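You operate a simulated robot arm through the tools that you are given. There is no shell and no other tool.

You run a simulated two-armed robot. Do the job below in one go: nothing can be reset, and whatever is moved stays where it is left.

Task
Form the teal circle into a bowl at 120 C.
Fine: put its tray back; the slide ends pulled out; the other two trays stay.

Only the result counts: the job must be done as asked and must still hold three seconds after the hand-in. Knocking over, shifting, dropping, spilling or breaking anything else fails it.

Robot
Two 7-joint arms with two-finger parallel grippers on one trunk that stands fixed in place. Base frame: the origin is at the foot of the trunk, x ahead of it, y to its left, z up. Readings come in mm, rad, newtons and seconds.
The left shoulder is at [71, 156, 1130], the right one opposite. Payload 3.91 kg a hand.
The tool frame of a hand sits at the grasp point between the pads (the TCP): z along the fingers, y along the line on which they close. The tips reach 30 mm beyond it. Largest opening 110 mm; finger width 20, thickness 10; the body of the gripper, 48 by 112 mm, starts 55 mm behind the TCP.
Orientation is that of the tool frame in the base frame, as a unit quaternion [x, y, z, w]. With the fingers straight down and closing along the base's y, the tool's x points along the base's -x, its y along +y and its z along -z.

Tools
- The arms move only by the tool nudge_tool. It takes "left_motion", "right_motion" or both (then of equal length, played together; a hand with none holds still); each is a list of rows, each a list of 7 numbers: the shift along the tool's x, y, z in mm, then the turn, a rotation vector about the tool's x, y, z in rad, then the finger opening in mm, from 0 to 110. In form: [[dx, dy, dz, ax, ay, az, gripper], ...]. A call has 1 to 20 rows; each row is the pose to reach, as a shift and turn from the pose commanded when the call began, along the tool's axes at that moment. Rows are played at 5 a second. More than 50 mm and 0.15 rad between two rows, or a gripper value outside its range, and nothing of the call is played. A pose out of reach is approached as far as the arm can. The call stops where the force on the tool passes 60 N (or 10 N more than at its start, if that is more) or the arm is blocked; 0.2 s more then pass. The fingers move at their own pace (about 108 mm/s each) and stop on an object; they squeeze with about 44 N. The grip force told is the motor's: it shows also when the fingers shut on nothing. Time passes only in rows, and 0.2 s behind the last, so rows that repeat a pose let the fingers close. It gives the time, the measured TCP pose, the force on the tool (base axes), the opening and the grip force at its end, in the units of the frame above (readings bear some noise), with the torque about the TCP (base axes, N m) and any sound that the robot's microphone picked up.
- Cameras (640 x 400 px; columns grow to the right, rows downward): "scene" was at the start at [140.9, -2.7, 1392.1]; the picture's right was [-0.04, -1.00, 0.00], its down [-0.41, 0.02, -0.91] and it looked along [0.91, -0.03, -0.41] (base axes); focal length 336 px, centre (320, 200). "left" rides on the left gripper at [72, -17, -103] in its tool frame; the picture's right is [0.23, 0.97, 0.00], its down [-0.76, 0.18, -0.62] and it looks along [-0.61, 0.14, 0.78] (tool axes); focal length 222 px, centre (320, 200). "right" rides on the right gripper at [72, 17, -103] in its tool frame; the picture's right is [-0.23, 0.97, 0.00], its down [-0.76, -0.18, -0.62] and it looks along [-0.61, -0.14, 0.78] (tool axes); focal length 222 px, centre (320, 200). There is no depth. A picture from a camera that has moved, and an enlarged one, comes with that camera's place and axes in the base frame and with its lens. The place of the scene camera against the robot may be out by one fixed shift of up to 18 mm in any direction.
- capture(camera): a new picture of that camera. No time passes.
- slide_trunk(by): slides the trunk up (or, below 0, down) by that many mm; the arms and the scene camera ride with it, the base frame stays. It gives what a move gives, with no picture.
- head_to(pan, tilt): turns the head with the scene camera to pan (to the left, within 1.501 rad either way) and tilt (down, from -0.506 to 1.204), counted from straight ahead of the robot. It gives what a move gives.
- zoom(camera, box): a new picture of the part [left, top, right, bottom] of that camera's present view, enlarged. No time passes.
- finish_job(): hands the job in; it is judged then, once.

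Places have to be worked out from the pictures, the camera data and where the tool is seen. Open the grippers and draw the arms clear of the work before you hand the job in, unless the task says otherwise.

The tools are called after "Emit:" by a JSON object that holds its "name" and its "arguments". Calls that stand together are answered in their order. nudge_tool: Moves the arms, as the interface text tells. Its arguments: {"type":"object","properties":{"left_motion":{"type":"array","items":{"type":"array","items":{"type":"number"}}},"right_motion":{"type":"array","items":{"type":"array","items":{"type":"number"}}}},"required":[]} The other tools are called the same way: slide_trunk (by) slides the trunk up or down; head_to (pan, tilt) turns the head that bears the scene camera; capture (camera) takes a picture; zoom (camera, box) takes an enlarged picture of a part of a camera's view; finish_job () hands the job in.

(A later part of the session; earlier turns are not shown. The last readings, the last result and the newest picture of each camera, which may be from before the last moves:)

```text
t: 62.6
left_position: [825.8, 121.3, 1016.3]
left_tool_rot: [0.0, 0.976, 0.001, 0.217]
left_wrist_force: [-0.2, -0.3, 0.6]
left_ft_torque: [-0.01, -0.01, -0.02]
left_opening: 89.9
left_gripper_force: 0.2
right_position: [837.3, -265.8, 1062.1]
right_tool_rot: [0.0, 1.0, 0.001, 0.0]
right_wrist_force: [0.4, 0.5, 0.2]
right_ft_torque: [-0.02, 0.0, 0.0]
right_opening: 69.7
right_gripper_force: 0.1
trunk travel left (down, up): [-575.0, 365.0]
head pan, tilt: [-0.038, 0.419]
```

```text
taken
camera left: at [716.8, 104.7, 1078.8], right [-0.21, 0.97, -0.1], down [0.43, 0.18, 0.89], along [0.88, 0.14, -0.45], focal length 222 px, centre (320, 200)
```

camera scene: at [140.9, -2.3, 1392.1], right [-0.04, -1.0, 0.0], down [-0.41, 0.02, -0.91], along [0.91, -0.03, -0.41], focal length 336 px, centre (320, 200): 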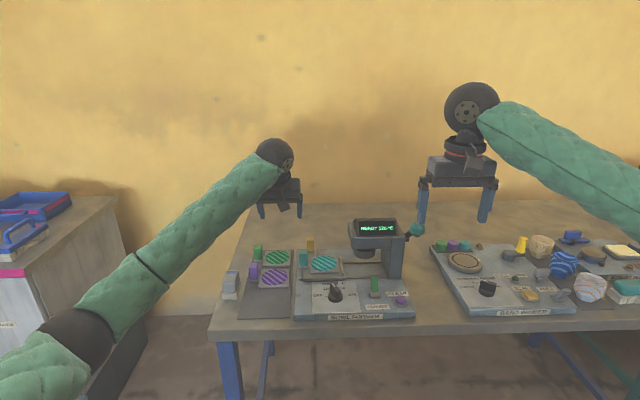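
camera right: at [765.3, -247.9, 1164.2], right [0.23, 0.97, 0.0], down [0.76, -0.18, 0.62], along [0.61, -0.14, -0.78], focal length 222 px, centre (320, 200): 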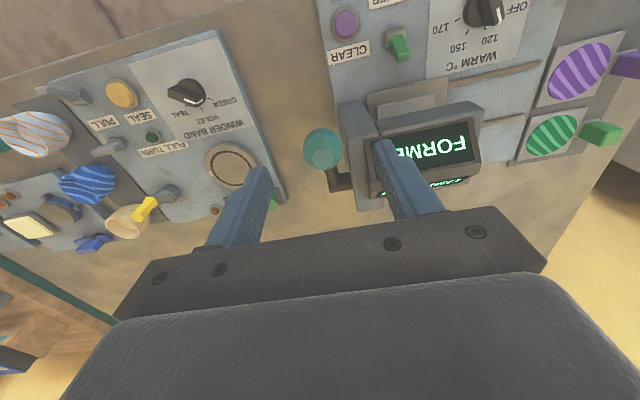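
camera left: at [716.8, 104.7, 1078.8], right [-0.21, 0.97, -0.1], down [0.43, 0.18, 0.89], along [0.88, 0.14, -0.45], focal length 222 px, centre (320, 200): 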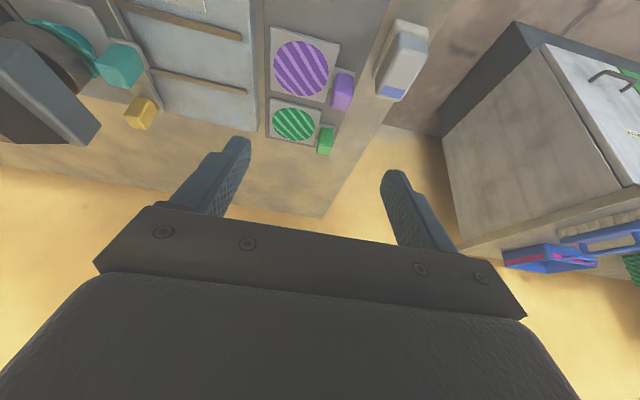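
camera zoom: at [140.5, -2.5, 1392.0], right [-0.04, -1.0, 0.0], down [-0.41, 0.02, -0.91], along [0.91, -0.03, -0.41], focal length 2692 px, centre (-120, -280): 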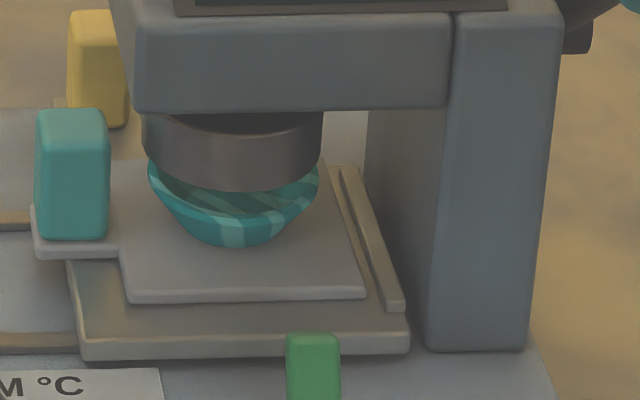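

The bowl sits on the tray, ram just above it. I'll pull tray and slide out by the tray's handle with the left hand turned so it leans away from the head; first I turn the left hand 90° and withdraw the right hand.

Emit:
{"name": "nudge_tool", "arguments": {"left_motion": [[0, 0, 0, 0.0603, 0, 0.1294, 90], [0, 0, 0, 0.1207, 0, 0.2588, 90], [0, 0, 0, 0.181, 0, 0.3883, 90], [0, 0, 0, 0.2414, 0, 0.5177, 90], [0, 0, 0, 0.3017, 0, 0.6471, 90], [0, 0, 0, 0.3621, 0, 0.7765, 90], [0, 0, 0, 0.4224, 0, 0.9059, 90], [0, 0, 0, 0.4828, 0, 1.0353, 80], [0, 0, 0, 0.5431, 0, 1.1648, 70], [0, 0, 0, 0.6035, 0, 1.2942, 60], [0, 0, 0, 0.6638, 0, 1.4236, 50]], "right_motion": [[10, 0, -5, 0, 0, 0, 80], [25, 0, -10, 0, 0, 0, 90], [40, -5, -15, 0, 0, 0, 100], [60, -10, -20, 0, 0, 0, 110], [80, -15, -25, 0, 0, 0, 110], [100, -20, -30, 0, 0, 0, 110], [110, -25, -30, 0, 0, 0, 110], [115, -25, -30, 0, 0, 0, 110], [115, -25, -30, 0, 0, 0, 110], [115, -25, -30, 0, 0, 0, 110], [115, -25, -30, 0, 0, 0, 110]]}}

Emit:
{"name": "capture", "arguments": {"camera": "left"}}

Emit:
{"name": "capture", "arguments": {"camera": "scene"}}

```text
t: 65.0
left_position: [828.0, 121.4, 1013.1]
left_tool_rot: [0.691, 0.69, -0.153, 0.153]
left_wrist_force: [-0.4, 0.5, 0.3]
left_ft_torque: [-0.01, 0.04, -0.07]
left_opening: 49.9
left_gripper_force: 0.0
right_position: [721.1, -290.8, 1091.0]
right_tool_rot: [0.0, 1.0, -0.001, -0.001]
right_wrist_force: [0.1, -1.0, 0.1]
right_ft_torque: [0.0, -0.01, -0.01]
right_opening: 109.9
right_gripper_force: 0.1
trunk travel left (down, up): [-575.0, 365.0]
head pan, tilt: [-0.038, 0.419]
```

```text
taken
camera left: at [810.9, 230.8, 1076.4], right [0.97, 0.2, -0.1], down [0.18, -0.43, 0.89], along [0.14, -0.88, -0.45], focal length 222 px, centre (320, 200)
```

left: 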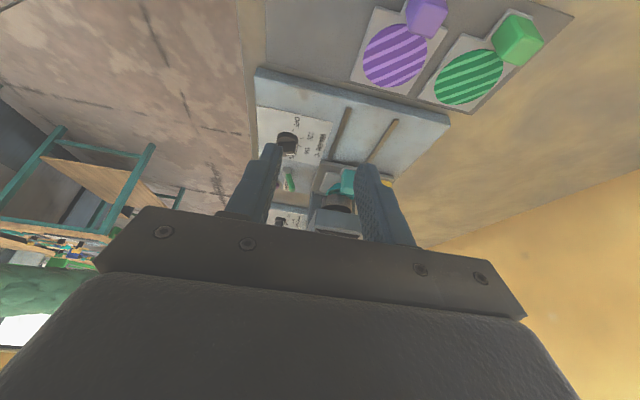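

```text
taken
camera scene: at [141.2, -2.9, 1392.0], right [-0.04, -1.0, 0.0], down [-0.41, 0.02, -0.91], along [0.91, -0.03, -0.41], focal length 336 px, centre (320, 200)
```

scene: 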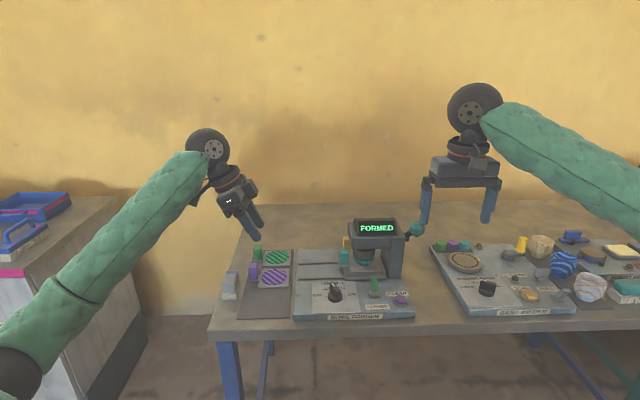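

The turned pose is fine. I bring the hand near the tray handle, still above it, and look.

Emit:
{"name": "nudge_tool", "arguments": {"left_motion": [[-28.3, 15.6, 24.9, 0, 0, 0, 50], [-56.6, 31.2, 49.8, 0, 0, 0, 50], [-85, 46.8, 74.7, 0, 0, 0, 50], [-113.3, 62.4, 99.6, 0, 0, 0, 50], [-141.6, 78, 124.5, 0, 0, 0, 50]]}}

Emit:
{"name": "capture", "arguments": {"camera": "left"}}

Emit:
{"name": "zoom", "arguments": {"camera": "left", "box": [220, 80, 420, 205]}}

Emit:
{"name": "zoom", "arguments": {"camera": "scene", "box": [310, 190, 420, 290]}}

```text
t: 66.2
left_position: [906.5, -56.0, 960.0]
left_tool_rot: [0.69, 0.691, -0.153, 0.152]
left_wrist_force: [0.8, 0.5, 0.2]
left_ft_torque: [0.0, -0.01, 0.0]
left_opening: 49.8
left_gripper_force: 0.0
right_position: [723.3, -290.5, 1090.3]
right_tool_rot: [-0.001, 1.0, 0.001, -0.001]
right_wrist_force: [-0.7, -0.4, -0.8]
right_ft_torque: [0.01, 0.01, -0.02]
right_opening: 109.9
right_gripper_force: 0.1
trunk travel left (down, up): [-575.0, 365.0]
head pan, tilt: [-0.038, 0.419]
```

```text
taken
camera left: at [890.8, 52.8, 1022.3], right [0.97, 0.21, -0.1], down [0.18, -0.43, 0.89], along [0.14, -0.88, -0.45], focal length 222 px, centre (320, 200)
```

left: 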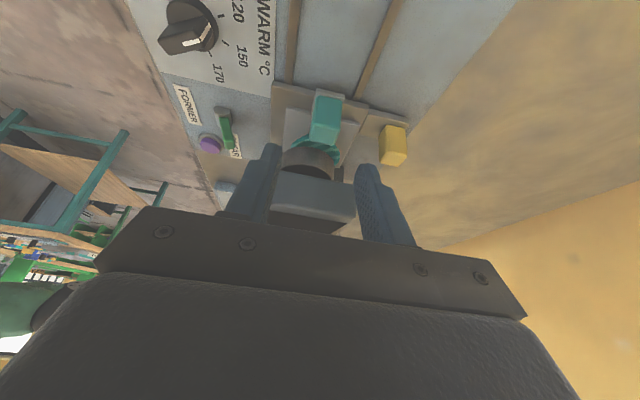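

```text
3.20 times, centred on (320, 142) of left
camera zoom: at [890.8, 52.8, 1022.3], right [0.97, 0.21, -0.1], down [0.18, -0.43, 0.89], along [0.14, -0.88, -0.45], focal length 711 px, centre (320, 384)
```

zoom: 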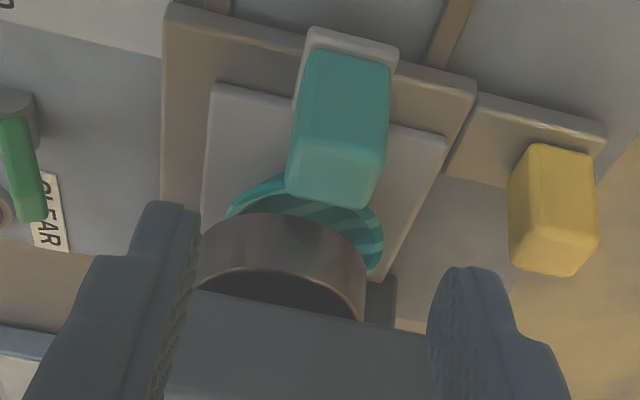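

```text
4.00 times, centred on (365, 240) of scene
camera zoom: at [141.6, -4.0, 1392.0], right [-0.04, -1.0, 0.0], down [-0.41, 0.02, -0.91], along [0.91, -0.03, -0.41], focal length 1346 px, centre (140, 40)
```

zoom: 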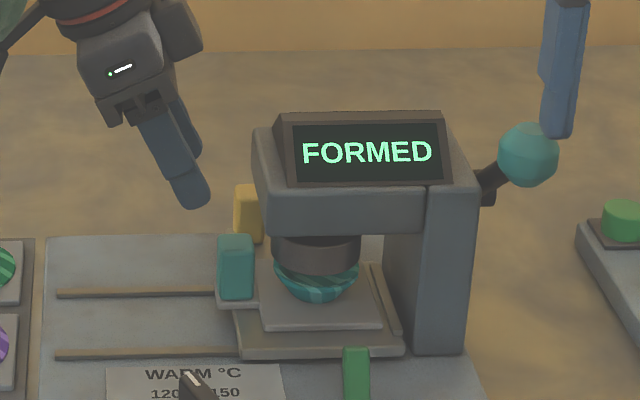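

The handle measures centre ≈(912, -95), top z≈884. I lower the turned hand so its fingers straddle the handle front-to-back.

Emit:
{"name": "nudge_tool", "arguments": {"left_motion": [[-2.4, 3, 23, 0, 0, 0, 46], [-4.8, 5.5, 46.4, 0, 0, 0, 44], [0.3, 5.5, 71.6, 0, 0, 0, 44]]}}

Emit:
{"name": "zoom", "arguments": {"camera": "left", "box": [220, 80, 420, 205]}}

Emit:
{"name": "zoom", "arguments": {"camera": "scene", "box": [310, 210, 400, 290]}}

```text
t: 67.0
left_position: [911.5, -89.2, 895.4]
left_tool_rot: [0.691, 0.69, -0.152, 0.152]
left_wrist_force: [-0.1, -0.4, 0.3]
left_ft_torque: [0.05, 0.02, 0.0]
left_opening: 43.8
left_gripper_force: 0.1
right_position: [721.8, -290.8, 1091.1]
right_tool_rot: [0.0, 1.0, -0.001, 0.0]
right_wrist_force: [1.1, -0.2, -1.4]
right_ft_torque: [0.03, 0.0, 0.01]
right_opening: 110.0
right_gripper_force: 0.1
trunk travel left (down, up): [-575.0, 365.0]
head pan, tilt: [-0.038, 0.419]
```

```text
3.20 times, centred on (320, 142) of left
camera zoom: at [894.7, 20.7, 958.1], right [0.97, 0.21, -0.1], down [0.18, -0.43, 0.89], along [0.14, -0.88, -0.45], focal length 711 px, centre (320, 384)
```

zoom: 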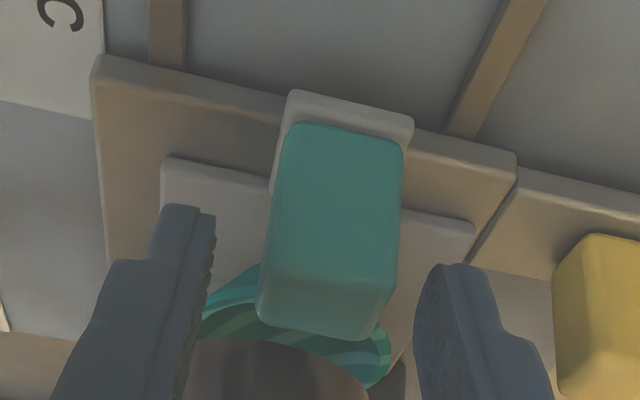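

```text
5.00 times, centred on (355, 250) of scene
camera zoom: at [141.7, -3.2, 1392.0], right [-0.04, -1.0, 0.0], down [-0.41, 0.02, -0.91], along [0.91, -0.03, -0.41], focal length 1682 px, centre (145, -50)
```

zoom: 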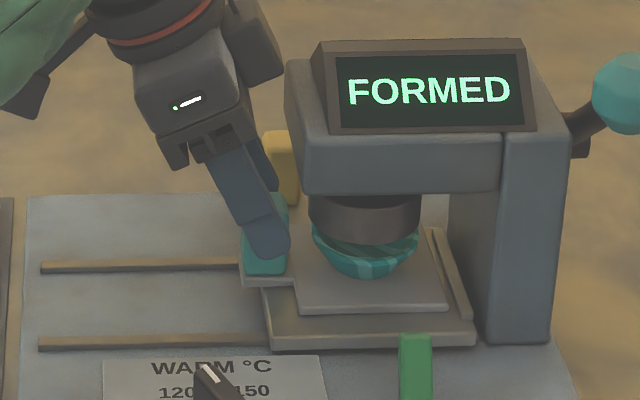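

The fingers straddle the handle evenly. I lower 6 mm more and close.

Emit:
{"name": "nudge_tool", "arguments": {"left_motion": [[5.2, 0, 4.2, 0, 0, 0, 44], [5.2, 0, 4.2, 0, 0, 0, 34], [5.2, 0, 4.2, 0, 0, 0, 27], [5.2, 0, 4.2, 0, 0, 0, 18], [5.2, 0, 4.2, 0, 0, 0, 18]]}}

Emit:
{"name": "zoom", "arguments": {"camera": "left", "box": [220, 80, 420, 205]}}

Emit:
{"name": "zoom", "arguments": {"camera": "scene", "box": [310, 210, 400, 290]}}

```text
t: 68.2
left_position: [910.0, -85.1, 889.8]
left_tool_rot: [0.69, 0.691, -0.152, 0.154]
left_wrist_force: [0.7, 0.4, 0.6]
left_ft_torque: [-0.03, 0.05, 0.03]
left_opening: 24.9
left_gripper_force: 43.8
right_position: [721.3, -290.2, 1091.7]
right_tool_rot: [0.0, 1.0, 0.0, 0.0]
right_wrist_force: [0.8, 0.8, 0.0]
right_ft_torque: [-0.01, 0.02, -0.02]
right_opening: 109.9
right_gripper_force: 0.1
trunk travel left (down, up): [-575.0, 365.0]
head pan, tilt: [-0.038, 0.419]
```

```text
3.20 times, centred on (320, 142) of left
camera zoom: at [894.0, 23.7, 952.7], right [0.97, 0.21, -0.1], down [0.18, -0.43, 0.89], along [0.14, -0.88, -0.45], focal length 711 px, centre (320, 384)
```

zoom: 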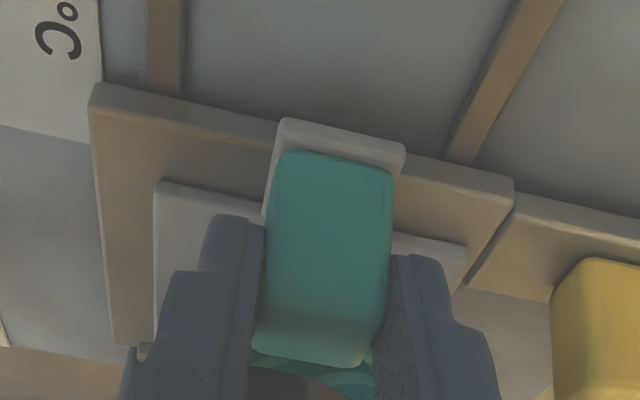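

```text
5.00 times, centred on (355, 250) of scene
camera zoom: at [141.1, -2.9, 1392.1], right [-0.04, -1.0, 0.0], down [-0.41, 0.02, -0.91], along [0.91, -0.03, -0.41], focal length 1682 px, centre (145, -50)
```

zoom: 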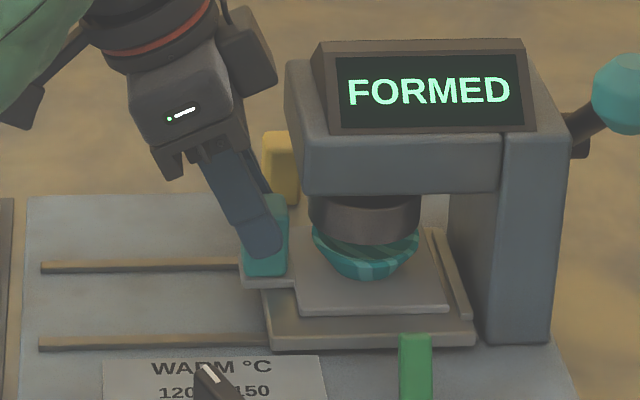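

Gripped. I pull left gently 18 mm and see whether the slide follows.

Emit:
{"name": "nudge_tool", "arguments": {"left_motion": [[1.1, 0, 0.0, 0, 0, 0, 18], [2.9, 0, -0.8, 0, 0, 0, 18], [5.6, 0, -2.1, 0, 0, 0, 18], [9.3, 0, -3.8, 0, 0, 0, 18], [12.9, 0, -5.5, 0, 0, 0, 18], [16.5, 0, -7.2, 0, 0, 0, 18]]}}

Emit:
{"name": "zoom", "arguments": {"camera": "scene", "box": [310, 210, 400, 290]}}

```text
t: 69.6
left_position: [910.1, -69.1, 889.0]
left_tool_rot: [0.69, 0.691, -0.153, 0.153]
left_wrist_force: [0.4, -0.2, 4.1]
left_ft_torque: [-0.15, 0.12, 0.07]
left_opening: 24.8
left_gripper_force: 44.5
right_position: [721.0, -290.8, 1091.1]
right_tool_rot: [0.0, 1.0, 0.0, 0.0]
right_wrist_force: [0.4, 0.2, -0.2]
right_ft_torque: [0.03, 0.01, -0.03]
right_opening: 109.9
right_gripper_force: 0.0
trunk travel left (down, up): [-575.0, 365.0]
head pan, tilt: [-0.038, 0.419]
```

```text
5.00 times, centred on (355, 250) of scene
camera zoom: at [140.8, -3.0, 1392.1], right [-0.04, -1.0, 0.0], down [-0.41, 0.02, -0.91], along [0.91, -0.03, -0.41], focal length 1682 px, centre (145, -50)
```

zoom: 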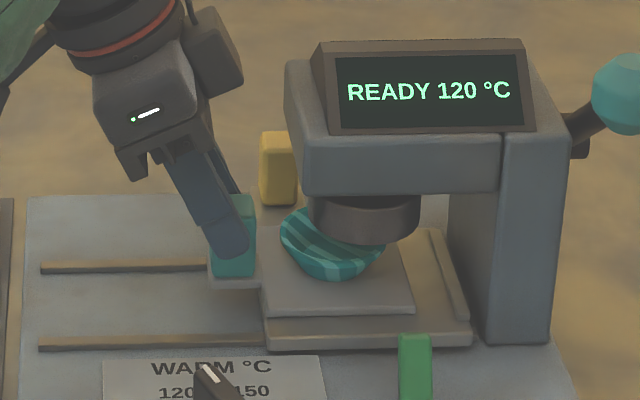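

The tray slid on the plate while the slide stayed, and the bowl looks slightly tilted. I zoom in before doing anything more.

Emit:
{"name": "zoom", "arguments": {"camera": "scene", "box": [340, 235, 390, 275]}}

Emit:
{"name": "zoom", "arguments": {"camera": "left", "box": [220, 100, 420, 225]}}

Emit:
{"name": "zoom", "arguments": {"camera": "right", "box": [320, 100, 480, 230]}}

```text
10.00 times, centred on (365, 255) of scene
camera zoom: at [140.8, -3.0, 1392.1], right [-0.04, -1.0, 0.0], down [-0.41, 0.02, -0.91], along [0.91, -0.03, -0.41], focal length 3365 px, centre (-130, -350)
```

zoom: 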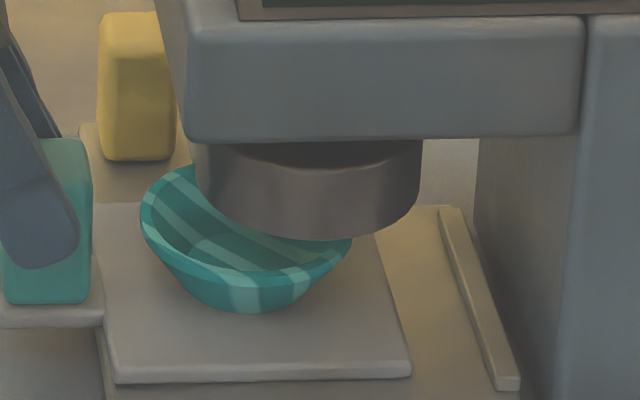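

```text
3.20 times, centred on (320, 162) of left
camera zoom: at [894.4, 41.1, 952.6], right [0.97, 0.21, -0.1], down [0.18, -0.43, 0.89], along [0.14, -0.88, -0.45], focal length 711 px, centre (320, 320)
```

zoom: 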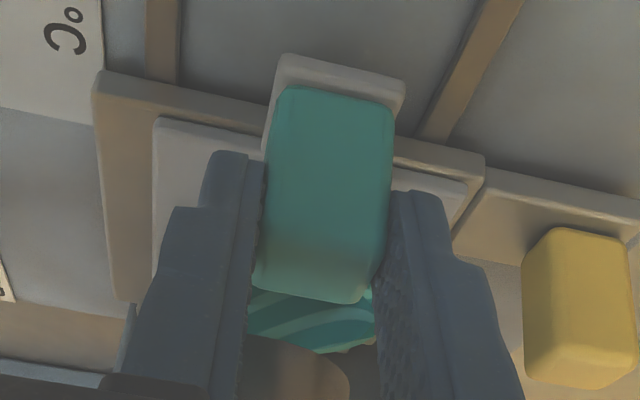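

```text
3.08 times, centred on (400, 165) of right
camera zoom: at [650.5, -273.1, 1193.6], right [0.23, 0.97, 0.0], down [0.76, -0.18, 0.62], along [0.61, -0.14, -0.78], focal length 684 px, centre (74, 308)
```

zoom: 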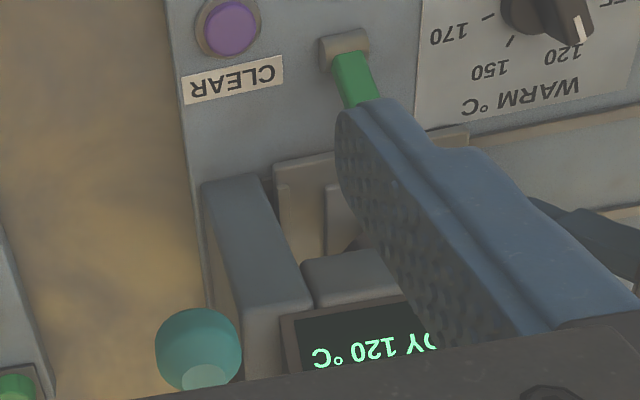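

The bowl is upright and centred on the tray; the slide just didn't follow. I hold the tray firmly, so I draw it on out level from under the ram, slowly, and will deal with the slide afterwards.

Emit:
{"name": "nudge_tool", "arguments": {"left_motion": [[1.5, 0, -1.4, 0, 0, 0, 18], [5.1, 0, -3.1, 0, 0, 0, 18], [8.8, 0, -4.8, 0, 0, 0, 18], [12.4, 0, -6.5, 0, 0, 0, 18], [16, 0, -8.2, 0, 0, 0, 18], [19.6, 0, -9.9, 0, 0, 0, 18], [23.3, 0, -11.6, 0, 0, 0, 18], [26.9, 0, -13.3, 0, 0, 0, 18]]}}

Emit:
{"name": "zoom", "arguments": {"camera": "scene", "box": [320, 225, 400, 285]}}

```text
t: 71.4
left_position: [910.8, -37.3, 890.1]
left_tool_rot: [0.691, 0.69, -0.153, 0.153]
left_wrist_force: [-0.2, 0.5, 0.2]
left_ft_torque: [0.02, -0.02, 0.0]
left_opening: 25.0
left_gripper_force: 43.8
right_position: [722.4, -290.0, 1091.2]
right_tool_rot: [0.0, 1.0, 0.0, -0.001]
right_wrist_force: [-0.2, -0.5, 0.1]
right_ft_torque: [-0.01, -0.01, 0.0]
right_opening: 109.9
right_gripper_force: 0.0
trunk travel left (down, up): [-575.0, 365.0]
head pan, tilt: [-0.038, 0.419]
```

```text
6.67 times, centred on (360, 255) of scene
camera zoom: at [141.2, -2.8, 1392.0], right [-0.04, -1.0, 0.0], down [-0.41, 0.02, -0.91], along [0.91, -0.03, -0.41], focal length 2243 px, centre (53, -167)
```

zoom: 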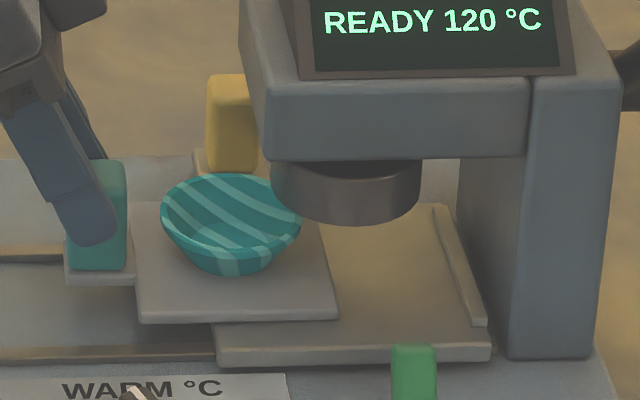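

The tray with the bowl is level and clear of the plate friction. I draw it 38 mm further out from under the head, keeping it level.

Emit:
{"name": "nudge_tool", "arguments": {"left_motion": [[1.8, 0, -0.8, 0, 0, 0, 18], [5.4, 0, -2.5, 0, 0, 0, 18], [9.1, 0, -4.2, 0, 0, 0, 18], [13.6, 0, -6.3, 0, 0, 0, 18], [18.1, 0, -8.5, 0, 0, 0, 18], [22.7, 0, -10.6, 0, 0, 0, 18], [27.2, 0, -12.7, 0, 0, 0, 18], [31.7, 0, -14.8, 0, 0, 0, 18], [34.4, 0, -16.1, 0, 0, 0, 18]]}}

Emit:
{"name": "zoom", "arguments": {"camera": "scene", "box": [290, 215, 390, 290]}}

```text
t: 73.4
left_position: [911.2, -1.3, 892.7]
left_tool_rot: [0.691, 0.69, -0.154, 0.152]
left_wrist_force: [0.8, -1.0, -0.6]
left_ft_torque: [0.05, 0.02, -0.01]
left_opening: 25.1
left_gripper_force: 43.9
right_position: [721.5, -291.0, 1091.5]
right_tool_rot: [0.0, 1.0, 0.0, 0.0]
right_wrist_force: [0.8, 0.1, -0.2]
right_ft_torque: [0.0, 0.0, 0.01]
right_opening: 110.0
right_gripper_force: 0.1
trunk travel left (down, up): [-575.0, 365.0]
head pan, tilt: [-0.038, 0.419]
```

```text
5.33 times, centred on (340, 252) of scene
camera zoom: at [141.2, -2.9, 1392.0], right [-0.04, -1.0, 0.0], down [-0.41, 0.02, -0.91], along [0.91, -0.03, -0.41], focal length 1795 px, centre (213, -80)
```

zoom: 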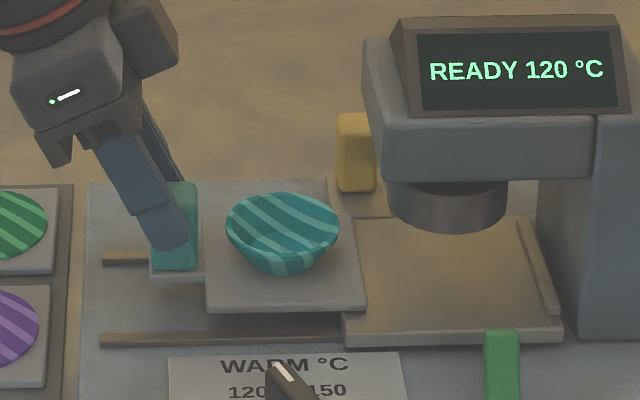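

Clear of the head and level. I lift it gently 35 mm.

Emit:
{"name": "nudge_tool", "arguments": {"left_motion": [[4.1, 0, -3.4, 0, 0, 0, 18], [7.3, 0, -8, 0, 0, 0, 18], [7, 0, -14, 0, 0, 0, 18], [4, 0, -22, 0, 0, 0, 18], [0, 0, -30, 0, 0, 0, 18], [-3, 0, -36, 0, 0, 0, 18], [-4.5, 0, -39, 0, 0, 0, 18]]}}

Emit:
{"name": "zoom", "arguments": {"camera": "scene", "box": [270, 205, 370, 280]}}

```text
t: 75.0
left_position: [910.6, 12.0, 929.1]
left_tool_rot: [0.69, 0.691, -0.153, 0.153]
left_wrist_force: [0.9, 0.1, 0.2]
left_ft_torque: [0.02, -0.01, 0.02]
left_opening: 25.0
left_gripper_force: 43.9
right_position: [722.7, -290.7, 1091.9]
right_tool_rot: [0.0, 1.0, 0.0, 0.0]
right_wrist_force: [0.0, 0.1, -0.3]
right_ft_torque: [-0.02, 0.0, -0.04]
right_opening: 109.8
right_gripper_force: 0.0
trunk travel left (down, up): [-575.0, 365.0]
head pan, tilt: [-0.038, 0.419]
```

```text
5.33 times, centred on (320, 242) of scene
camera zoom: at [141.2, -2.9, 1392.0], right [-0.04, -1.0, 0.0], down [-0.41, 0.02, -0.91], along [0.91, -0.03, -0.41], focal length 1795 px, centre (320, -27)
```

zoom: 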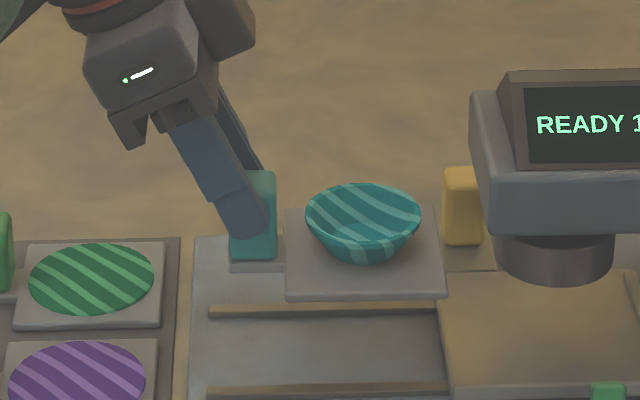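

Level and steady. I carry it slowly towards its home place, staying above the other trays' handles.

Emit:
{"name": "nudge_tool", "arguments": {"left_motion": [[4, -3.2, -1.8, 0, 0, 0, 18], [13, -10.7, -6.2, 0, 0, 0, 18], [26, -21, -12.3, 0, 0, 0, 18], [39.6, -32, -18.5, 0, 0, 0, 18], [52.8, -43, -24.6, 0, 0, 0, 18], [66, -53.5, -30.8, 0, 0, 0, 18], [79, -64, -37, 0, 0, 0, 18], [92.4, -75, -43.1, 0, 0, 0, 18], [105.6, -85.6, -49.3, 0, 0, 0, 18], [118.8, -96, -55.4, 0, 0, 0, 18], [128, -104, -59.8, 0, 0, 0, 18], [132, -107, -61.6, 0, 0, 0, 18]]}}

Emit:
{"name": "zoom", "arguments": {"camera": "scene", "box": [200, 205, 340, 320]}}

Emit:
{"name": "capture", "arguments": {"camera": "left"}}

```text
t: 77.6
left_position: [805.1, 158.7, 929.5]
left_tool_rot: [0.69, 0.69, -0.153, 0.153]
left_wrist_force: [-0.7, 0.3, -1.2]
left_ft_torque: [0.03, 0.0, -0.02]
left_opening: 24.9
left_gripper_force: 43.6
right_position: [721.6, -290.9, 1090.5]
right_tool_rot: [0.001, 1.0, 0.0, 0.0]
right_wrist_force: [-0.1, -0.8, 0.9]
right_ft_torque: [0.02, 0.01, 0.0]
right_opening: 110.0
right_gripper_force: 0.1
trunk travel left (down, up): [-575.0, 365.0]
head pan, tilt: [-0.038, 0.419]
```

```text
3.48 times, centred on (270, 262) of scene
camera zoom: at [141.1, -2.8, 1392.1], right [-0.04, -1.0, 0.0], down [-0.41, 0.02, -0.91], along [0.91, -0.03, -0.41], focal length 1170 px, centre (494, -17)
```

zoom: 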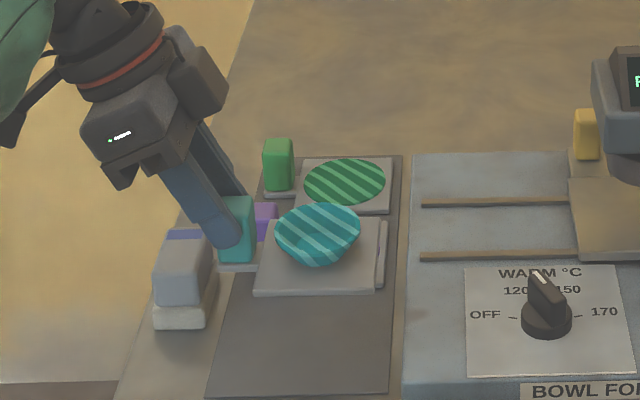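

```text
taken
camera left: at [787.8, 267.3, 990.9], right [0.97, 0.21, -0.1], down [0.18, -0.43, 0.89], along [0.14, -0.88, -0.45], focal length 222 px, centre (320, 200)
```

left: 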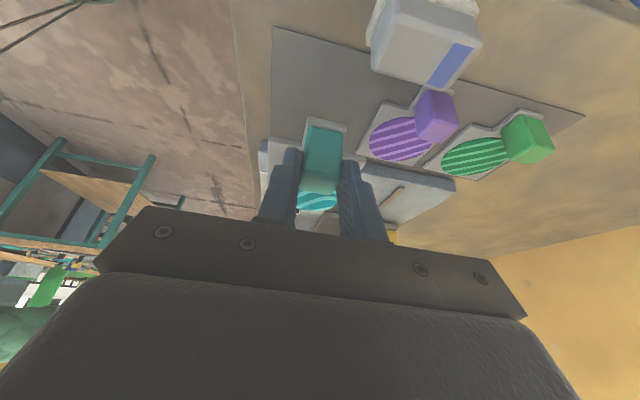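

Over the home place, level. I lower it towards the mat, stopping about 14 mm above.

Emit:
{"name": "nudge_tool", "arguments": {"left_motion": [[2, -1, 5, 0, 0, 0, 18], [6, -1, 14, 0, 0, 0, 18], [11, -1, 25, 0, 0, 0, 18], [16, -1, 36, 0, 0, 0, 18], [21, -1, 47, 0, 0, 0, 18], [24, -1, 53.9, 0, 0, 0, 18]]}}

Emit:
{"name": "zoom", "arguments": {"camera": "scene", "box": [210, 235, 310, 320]}}

Emit:
{"name": "zoom", "arguments": {"camera": "left", "box": [240, 20, 460, 220]}}

```text
t: 79.0
left_position: [802.9, 156.1, 869.9]
left_tool_rot: [0.69, 0.69, -0.153, 0.154]
left_wrist_force: [-0.1, 0.1, -0.6]
left_ft_torque: [0.06, -0.01, 0.03]
left_opening: 24.6
left_gripper_force: 43.9
right_position: [721.8, -290.8, 1090.9]
right_tool_rot: [0.0, 1.0, -0.001, 0.0]
right_wrist_force: [0.3, -0.6, 0.5]
right_ft_torque: [0.03, 0.01, 0.03]
right_opening: 109.8
right_gripper_force: 0.0
trunk travel left (down, up): [-575.0, 365.0]
head pan, tilt: [-0.038, 0.419]
```

```text
4.71 times, centred on (260, 278) of scene
camera zoom: at [141.2, -2.8, 1392.1], right [-0.04, -1.0, 0.0], down [-0.41, 0.02, -0.91], along [0.91, -0.03, -0.41], focal length 1584 px, centre (602, -165)
```

zoom: 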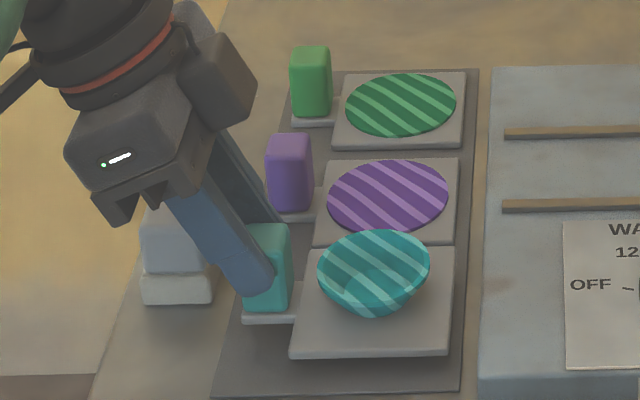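

```text
2.00 times, centred on (350, 120) of left
camera zoom: at [785.7, 265.7, 931.1], right [0.97, 0.21, -0.1], down [0.18, -0.43, 0.89], along [0.14, -0.88, -0.45], focal length 444 px, centre (260, 360)
```

zoom: 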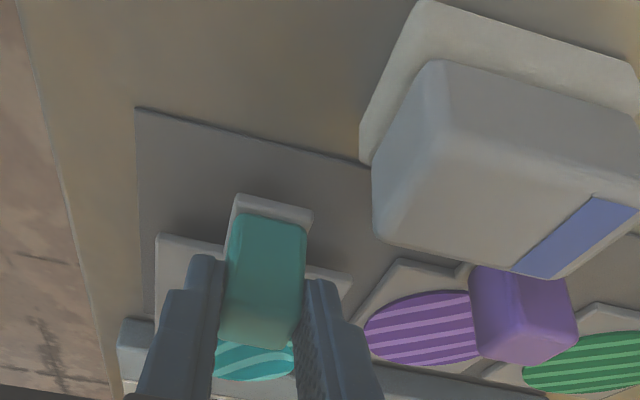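

Alignment with its old place is within a few millimetres. I lower the last bit in small steps, watching for contact.

Emit:
{"name": "nudge_tool", "arguments": {"left_motion": [[2, 2, 3, 0, 0, 0, 18], [3.3, 2, 5.5, 0, 0, 0, 18], [4.7, 2, 8.2, 0, 0, 0, 18]]}}

Emit:
{"name": "zoom", "arguments": {"camera": "scene", "box": [210, 235, 310, 320]}}

```text
t: 79.8
left_position: [804.0, 156.5, 859.1]
left_tool_rot: [0.691, 0.69, -0.153, 0.152]
left_wrist_force: [0.6, -0.7, -0.2]
left_ft_torque: [-0.01, -0.01, 0.02]
left_opening: 25.2
left_gripper_force: 43.7
right_position: [722.3, -290.4, 1091.7]
right_tool_rot: [0.0, 1.0, 0.0, 0.0]
right_wrist_force: [0.5, 0.5, -0.1]
right_ft_torque: [0.02, -0.01, 0.02]
right_opening: 109.9
right_gripper_force: 0.1
trunk travel left (down, up): [-575.0, 365.0]
head pan, tilt: [-0.038, 0.419]
```

```text
4.71 times, centred on (260, 278) of scene
camera zoom: at [141.2, -2.7, 1392.0], right [-0.04, -1.0, 0.0], down [-0.41, 0.02, -0.91], along [0.91, -0.03, -0.41], focal length 1584 px, centre (602, -165)
```

zoom: 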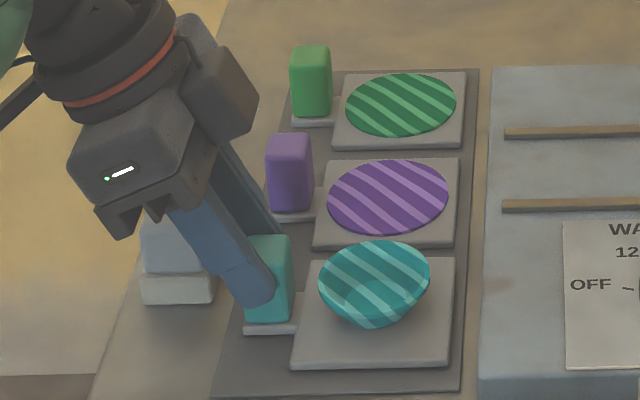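

About 2–3 mm above the mat and 2 mm right of its old spot; I correct that and set it down.

Emit:
{"name": "nudge_tool", "arguments": {"left_motion": [[1.8, 0, -0.8, 0, 0, 0, 18], [2.4, 0, 0.3, 0, 0, 0, 18], [2.9, 0, 1.4, 0, 0, 0, 18], [3.1, 0, 1.9, 0, 0, 0, 18]]}}

Emit:
{"name": "zoom", "arguments": {"camera": "scene", "box": [210, 235, 310, 320]}}

```text
t: 80.8
left_position: [805.2, 159.6, 855.6]
left_tool_rot: [0.69, 0.69, -0.154, 0.154]
left_wrist_force: [-0.1, -0.2, 0.8]
left_ft_torque: [-0.03, 0.06, -0.01]
left_opening: 24.8
left_gripper_force: 44.0
right_position: [722.1, -290.2, 1091.0]
right_tool_rot: [0.0, 1.0, 0.001, 0.001]
right_wrist_force: [0.4, -0.3, 0.5]
right_ft_torque: [0.0, 0.02, 0.0]
right_opening: 110.2
right_gripper_force: 0.0
trunk travel left (down, up): [-575.0, 365.0]
head pan, tilt: [-0.038, 0.419]
```

```text
4.71 times, centred on (260, 278) of scene
camera zoom: at [141.0, -2.8, 1392.1], right [-0.04, -1.0, 0.0], down [-0.41, 0.02, -0.91], along [0.91, -0.03, -0.41], focal length 1584 px, centre (602, -165)
```

zoom: 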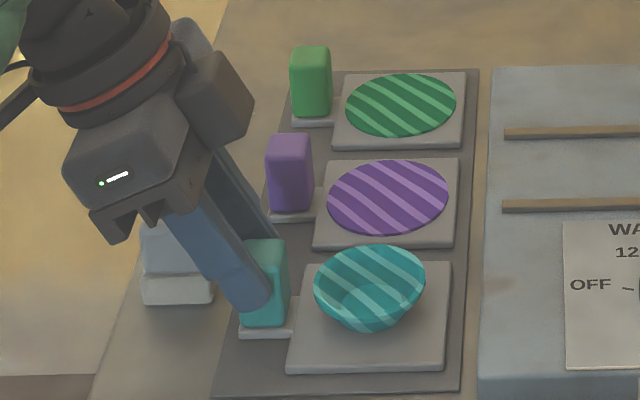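

The corners now match the original picture. I lower a touch more to be sure of contact.

Emit:
{"name": "nudge_tool", "arguments": {"left_motion": [[0.3, 0, 0.6, 0, 0, 0, 18], [0.5, 0, 1.1, 0, 0, 0, 18]]}}

```text
t: 81.4
left_position: [805.1, 159.1, 857.3]
left_tool_rot: [0.69, 0.691, -0.152, 0.154]
left_wrist_force: [1.6, 1.7, 9.6]
left_ft_torque: [-0.19, 0.27, 0.03]
left_opening: 25.2
left_gripper_force: 44.2
right_position: [722.8, -291.0, 1091.9]
right_tool_rot: [0.0, 1.0, 0.0, -0.001]
right_wrist_force: [-0.2, 1.2, -1.2]
right_ft_torque: [0.03, -0.01, 0.0]
right_opening: 109.7
right_gripper_force: 0.1
trunk travel left (down, up): [-575.0, 365.0]
head pan, tilt: [-0.038, 0.419]
```

Firm contact (9.6 N). I relax it, open slowly, and withdraw along the finger direction.

Emit:
{"name": "nudge_tool", "arguments": {"left_motion": [[-0.4, 0, -0.8, 0, 0, 0, 24], [-0.4, 0, -0.8, 0, 0, 0, 29], [-0.4, 0, -0.8, 0, 0, 0, 36], [-0.4, 0, -0.8, 0, 0, 0, 40], [-4, 0, -12, 0, 0, 0, 40], [-10, 0, -32, 0, 0, 0, 40], [-20, 0, -60, 0, 0, 0, 40], [-34, 0, -100, 0, 0, 0, 40]]}}

Emit:
{"name": "zoom", "arguments": {"camera": "scene", "box": [200, 215, 320, 320]}}

```text
t: 83.2
left_position: [803.9, 171.3, 960.5]
left_tool_rot: [0.69, 0.69, -0.153, 0.152]
left_wrist_force: [0.3, -0.3, -0.3]
left_ft_torque: [0.01, 0.01, -0.02]
left_opening: 39.9
left_gripper_force: 0.0
right_position: [722.0, -290.9, 1090.6]
right_tool_rot: [0.0, 1.0, 0.001, 0.0]
right_wrist_force: [-0.7, -0.6, -1.0]
right_ft_torque: [0.0, -0.01, -0.02]
right_opening: 110.1
right_gripper_force: 0.0
trunk travel left (down, up): [-575.0, 365.0]
head pan, tilt: [-0.038, 0.419]
```

```text
3.81 times, centred on (260, 268) of scene
camera zoom: at [140.5, -3.1, 1392.0], right [-0.04, -1.0, 0.0], down [-0.41, 0.02, -0.91], along [0.91, -0.03, -0.41], focal length 1282 px, centre (549, -57)
```

zoom: 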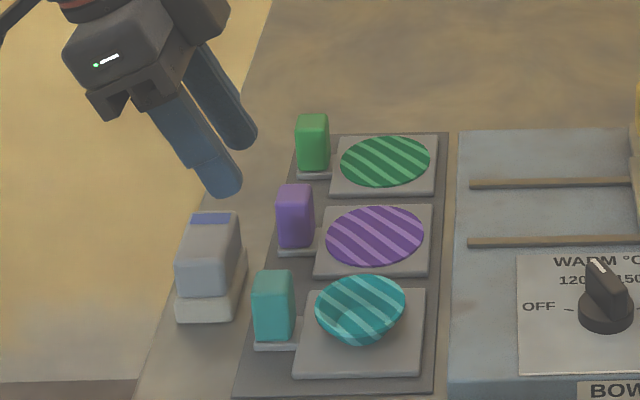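

The tray is home with its bowl, undisturbed. Next the slide: I bring the left hand, same lean, with closed fingers over the plate's free left strip beside the head to drag it out by pressing on it.

Emit:
{"name": "nudge_tool", "arguments": {"left_motion": [[-33, 16, 14, 0, 0, 0, 20], [-66, 32, 30, 0, 0, 0, 0], [-100, 49, 48, 0, 0, 0, 0], [-135, 67, 66, 0, 0, 0, 0], [-170, 85, 86, 0, 0, 0, 0], [-205, 102, 105, 0, 0, 0, 0], [-214, 106, 111, 0, 0, 0, 0]]}}

Emit:
{"name": "zoom", "arguments": {"camera": "left", "box": [220, 80, 420, 205]}}

Emit:
{"name": "zoom", "arguments": {"camera": "scene", "box": [300, 205, 400, 290]}}

```text
t: 84.8
left_position: [911.0, -70.5, 948.8]
left_tool_rot: [0.691, 0.69, -0.153, 0.153]
left_wrist_force: [-0.4, 0.5, 0.4]
left_ft_torque: [0.02, -0.01, -0.02]
left_opening: 0.0
left_gripper_force: 37.4
right_position: [721.7, -289.6, 1090.3]
right_tool_rot: [0.0, 1.0, 0.0, 0.0]
right_wrist_force: [-0.4, -0.7, 1.2]
right_ft_torque: [-0.01, -0.02, 0.0]
right_opening: 110.0
right_gripper_force: 0.1
trunk travel left (down, up): [-575.0, 365.0]
head pan, tilt: [-0.038, 0.419]
```

```text
3.20 times, centred on (320, 142) of left
camera zoom: at [894.3, 39.5, 1011.9], right [0.97, 0.21, -0.1], down [0.18, -0.43, 0.89], along [0.14, -0.88, -0.45], focal length 711 px, centre (320, 384)
```

zoom: 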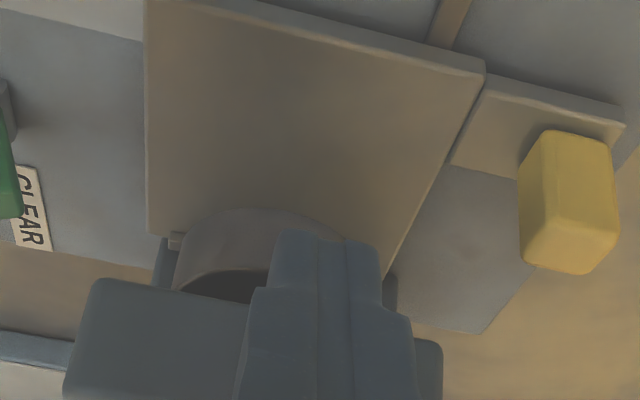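

```text
4.71 times, centred on (350, 248) of scene
camera zoom: at [141.0, -2.3, 1392.1], right [-0.04, -1.0, 0.0], down [-0.41, 0.02, -0.91], along [0.91, -0.03, -0.41], focal length 1584 px, centre (179, -24)
```

zoom: 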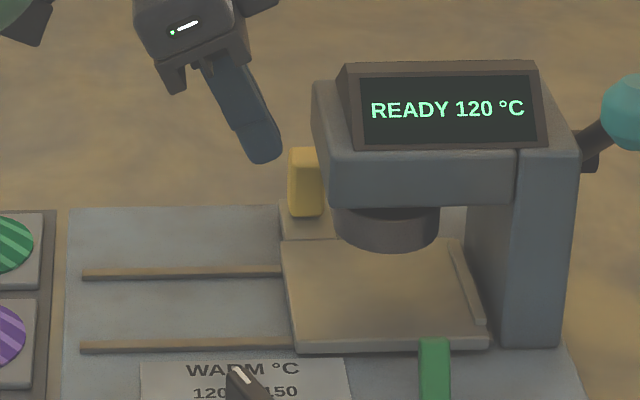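

The plate's left edge is at y≈-94. I lower the closed fingertips to about 10 mm above the strip at y≈-106.

Emit:
{"name": "nudge_tool", "arguments": {"left_motion": [[0, -3, 28, 0, 0, 0, 0], [1, -6, 56, 0, 0, 0, 0], [1.8, -6, 80.8, 0, 0, 0, 0]]}}

Emit:
{"name": "zoom", "arguments": {"camera": "scene", "box": [310, 215, 390, 285]}}

```text
t: 85.6
left_position: [903.9, -101.9, 881.0]
left_tool_rot: [0.69, 0.691, -0.152, 0.155]
left_wrist_force: [4.9, 6.6, 22.0]
left_ft_torque: [-0.63, 0.72, 0.01]
left_opening: 0.1
left_gripper_force: 38.2
right_position: [721.4, -289.7, 1092.2]
right_tool_rot: [-0.001, 1.0, 0.0, 0.001]
right_wrist_force: [0.2, 0.2, -0.6]
right_ft_torque: [-0.02, -0.01, 0.01]
right_opening: 110.1
right_gripper_force: 0.1
trunk travel left (down, up): [-575.0, 365.0]
head pan, tilt: [-0.038, 0.419]
```

```text
5.71 times, centred on (350, 250) of scene
camera zoom: at [139.4, -1.6, 1392.9], right [-0.04, -1.0, 0.0], down [-0.41, 0.01, -0.91], along [0.91, -0.03, -0.41], focal length 1923 px, centre (149, -86)
```

zoom: 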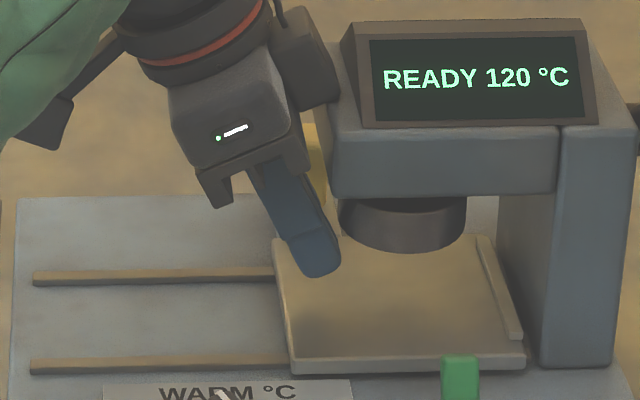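

The contact is unexpected at this height: the torque points to the hand's body touching the head's upper left edge. I back off up and left, and lean the hand 15° more.

Emit:
{"name": "nudge_tool", "arguments": {"left_motion": [[6, 0, -10, 0, 0, 0, 0], [8, 0, -30, 0, 0, 0, 0], [8, 0, -34, 0, -0.13, 0, 0], [8, 0, -34, 0, -0.26, 0, 0]]}}

Emit:
{"name": "zoom", "arguments": {"camera": "scene", "box": [300, 195, 400, 285]}}

Emit:
{"name": "zoom", "arguments": {"camera": "right", "box": [330, 100, 530, 260]}}

```text
t: 86.6
left_position: [904.0, -82.6, 904.1]
left_tool_rot: [0.664, 0.664, -0.242, 0.242]
left_wrist_force: [0.1, 0.0, -0.2]
left_ft_torque: [0.02, 0.0, -0.02]
left_opening: 0.1
left_gripper_force: 38.1
right_position: [722.8, -291.8, 1092.0]
right_tool_rot: [0.0, 1.0, -0.001, 0.0]
right_wrist_force: [-0.2, 1.4, 1.3]
right_ft_torque: [0.01, 0.0, -0.03]
right_opening: 109.8
right_gripper_force: 0.1
trunk travel left (down, up): [-575.0, 365.0]
head pan, tilt: [-0.038, 0.419]
```

```text
4.44 times, centred on (350, 240) of scene
camera zoom: at [141.0, -2.8, 1392.1], right [-0.04, -1.0, 0.0], down [-0.41, 0.02, -0.91], along [0.91, -0.03, -0.41], focal length 1496 px, centre (187, 22)
```

zoom: 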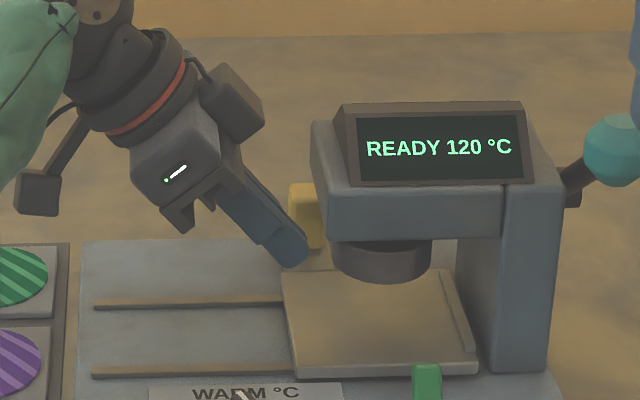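

```text
2.50 times, centred on (430, 180) of right
camera zoom: at [650.6, -273.0, 1193.6], right [0.23, 0.97, 0.0], down [0.76, -0.18, 0.62], along [0.61, -0.14, -0.78], focal length 555 px, centre (45, 250)
```

zoom: 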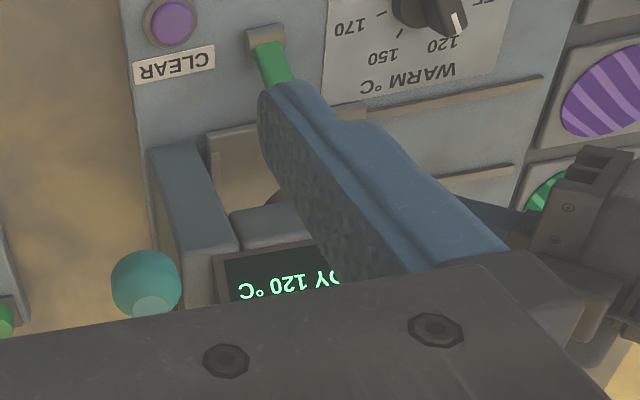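

A block on the hand's right side had been close to the console; with the extra lean there is now room. I lower the closed fingertips to just above the plate strip.

Emit:
{"name": "nudge_tool", "arguments": {"left_motion": [[2.7, 0, 12.5, 0, 0, 0, 0], [5.5, 0, 25, 0, 0, 0, 0], [8.2, 0, 37.5, 0, 0, 0, 0]]}}

Emit:
{"name": "zoom", "arguments": {"camera": "scene", "box": [300, 195, 400, 285]}}

```text
t: 87.4
left_position: [905.1, -99.0, 869.8]
left_tool_rot: [0.665, 0.665, -0.242, 0.241]
left_wrist_force: [-0.3, 0.2, 0.4]
left_ft_torque: [0.03, 0.01, -0.02]
left_opening: 0.1
left_gripper_force: 37.4
right_position: [722.3, -291.4, 1091.7]
right_tool_rot: [0.0, 1.0, -0.001, 0.0]
right_wrist_force: [0.0, -0.3, 0.7]
right_ft_torque: [0.02, -0.03, 0.01]
right_opening: 109.6
right_gripper_force: 0.0
trunk travel left (down, up): [-575.0, 365.0]
head pan, tilt: [-0.038, 0.419]
```

```text
4.44 times, centred on (350, 240) of scene
camera zoom: at [141.4, -3.0, 1392.0], right [-0.04, -1.0, 0.0], down [-0.41, 0.02, -0.91], along [0.91, -0.03, -0.41], focal length 1496 px, centre (187, 22)
```

zoom: 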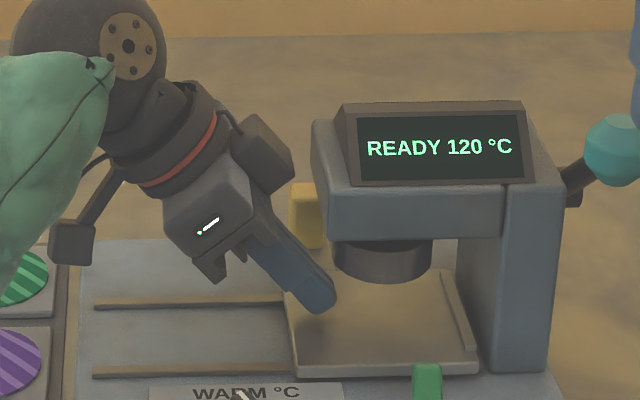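

Clear so far. I creep down in 2 mm steps until the tips press on the plate.

Emit:
{"name": "nudge_tool", "arguments": {"left_motion": [[1.9, 0, 2.3, 0, 0, 0, 0], [3.8, 0, 4.6, 0, 0, 0, 0], [4.8, 0, 5.8, 0, 0, 0, 0]]}}

```text
t: 88.2
left_position: [904.9, -100.0, 866.0]
left_tool_rot: [0.664, 0.665, -0.24, 0.243]
left_wrist_force: [10.1, 0.3, 22.8]
left_ft_torque: [-0.21, -0.22, 0.14]
left_opening: 0.0
left_gripper_force: 37.7
right_position: [721.1, -291.0, 1091.6]
right_tool_rot: [0.0, 1.0, 0.0, 0.0]
right_wrist_force: [0.6, -0.9, 1.0]
right_ft_torque: [0.0, -0.01, 0.02]
right_opening: 109.8
right_gripper_force: 0.1
trunk travel left (down, up): [-575.0, 365.0]
head pan, tilt: [-0.038, 0.419]
```

The tips press on the plate with 23 N (plate top z≈837). I drag left 16 mm as a trial.

Emit:
{"name": "nudge_tool", "arguments": {"left_motion": [[1.5, 0, -1.3, 0, 0, 0, 0], [4.6, 0, -3.9, 0, 0, 0, 0], [7.7, 0, -6.4, 0, 0, 0, 0], [12.3, 0, -10.3, 0, 0, 0, 0]]}}

Emit:
{"name": "zoom", "arguments": {"camera": "scene", "box": [300, 195, 400, 285]}}

```text
t: 89.2
left_position: [904.7, -81.2, 865.3]
left_tool_rot: [0.665, 0.664, -0.241, 0.243]
left_wrist_force: [13.3, -1.0, 34.7]
left_ft_torque: [-0.39, -0.4, -0.05]
left_opening: 0.0
left_gripper_force: 37.3
right_position: [721.0, -289.9, 1092.1]
right_tool_rot: [0.0, 1.0, -0.001, 0.001]
right_wrist_force: [0.7, 0.1, -0.5]
right_ft_torque: [0.02, 0.01, 0.01]
right_opening: 110.1
right_gripper_force: 0.1
trunk travel left (down, up): [-575.0, 365.0]
head pan, tilt: [-0.038, 0.419]
```

```text
4.44 times, centred on (350, 240) of scene
camera zoom: at [139.0, -2.4, 1392.5], right [-0.04, -1.0, 0.0], down [-0.41, 0.02, -0.91], along [0.91, -0.03, -0.41], focal length 1496 px, centre (187, 22)
```

zoom: 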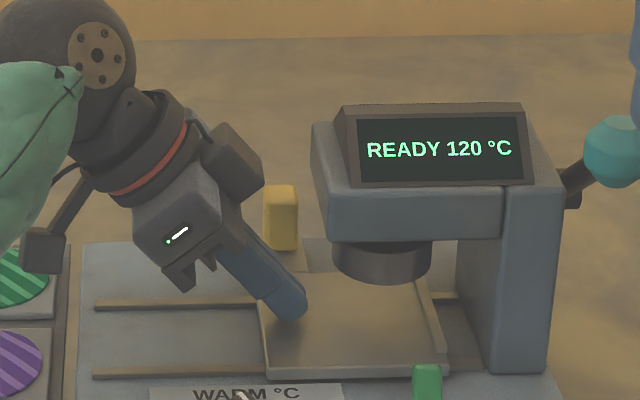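

The slide follows. The press force rose to 35 N, so I ease 1 mm up and drag on another 40 mm.

Emit:
{"name": "nudge_tool", "arguments": {"left_motion": [[2.4, 0, -3.3, 0, 0, 0, 0], [6.2, 0, -6.5, 0, 0, 0, 0], [10.8, 0, -10.4, 0, 0, 0, 0], [15.4, 0, -14.3, 0, 0, 0, 0], [20, 0, -18.1, 0, 0, 0, 0], [25.4, 0, -22.6, 0, 0, 0, 0], [30, 0, -26.5, 0, 0, 0, 0]]}}

Emit:
{"name": "zoom", "arguments": {"camera": "scene", "box": [240, 195, 400, 315]}}

```text
t: 90.8
left_position: [904.5, -43.1, 865.3]
left_tool_rot: [0.665, 0.665, -0.241, 0.242]
left_wrist_force: [14.6, -0.8, 34.4]
left_ft_torque: [-0.38, -0.42, 0.21]
left_opening: 0.2
left_gripper_force: 38.1
right_position: [718.8, -290.5, 1092.4]
right_tool_rot: [0.0, 1.0, -0.001, 0.001]
right_wrist_force: [0.2, 0.4, 0.4]
right_ft_torque: [-0.05, -0.01, -0.02]
right_opening: 110.4
right_gripper_force: 0.0
trunk travel left (down, up): [-575.0, 365.0]
head pan, tilt: [-0.038, 0.419]
```

```text
3.33 times, centred on (320, 255) of scene
camera zoom: at [139.0, -2.6, 1392.4], right [-0.04, -1.0, 0.0], down [-0.41, 0.02, -0.91], along [0.91, -0.03, -0.41], focal length 1122 px, centre (320, 17)
```

zoom: 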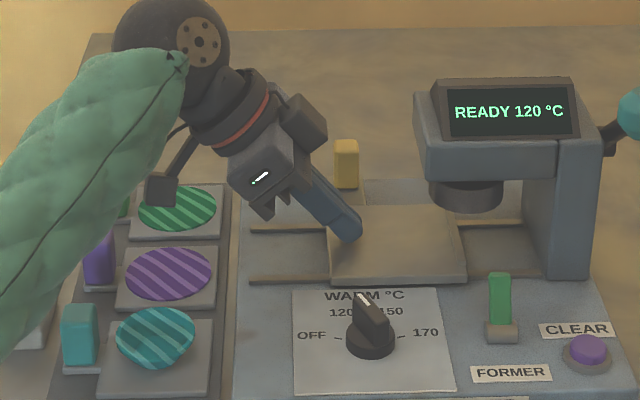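

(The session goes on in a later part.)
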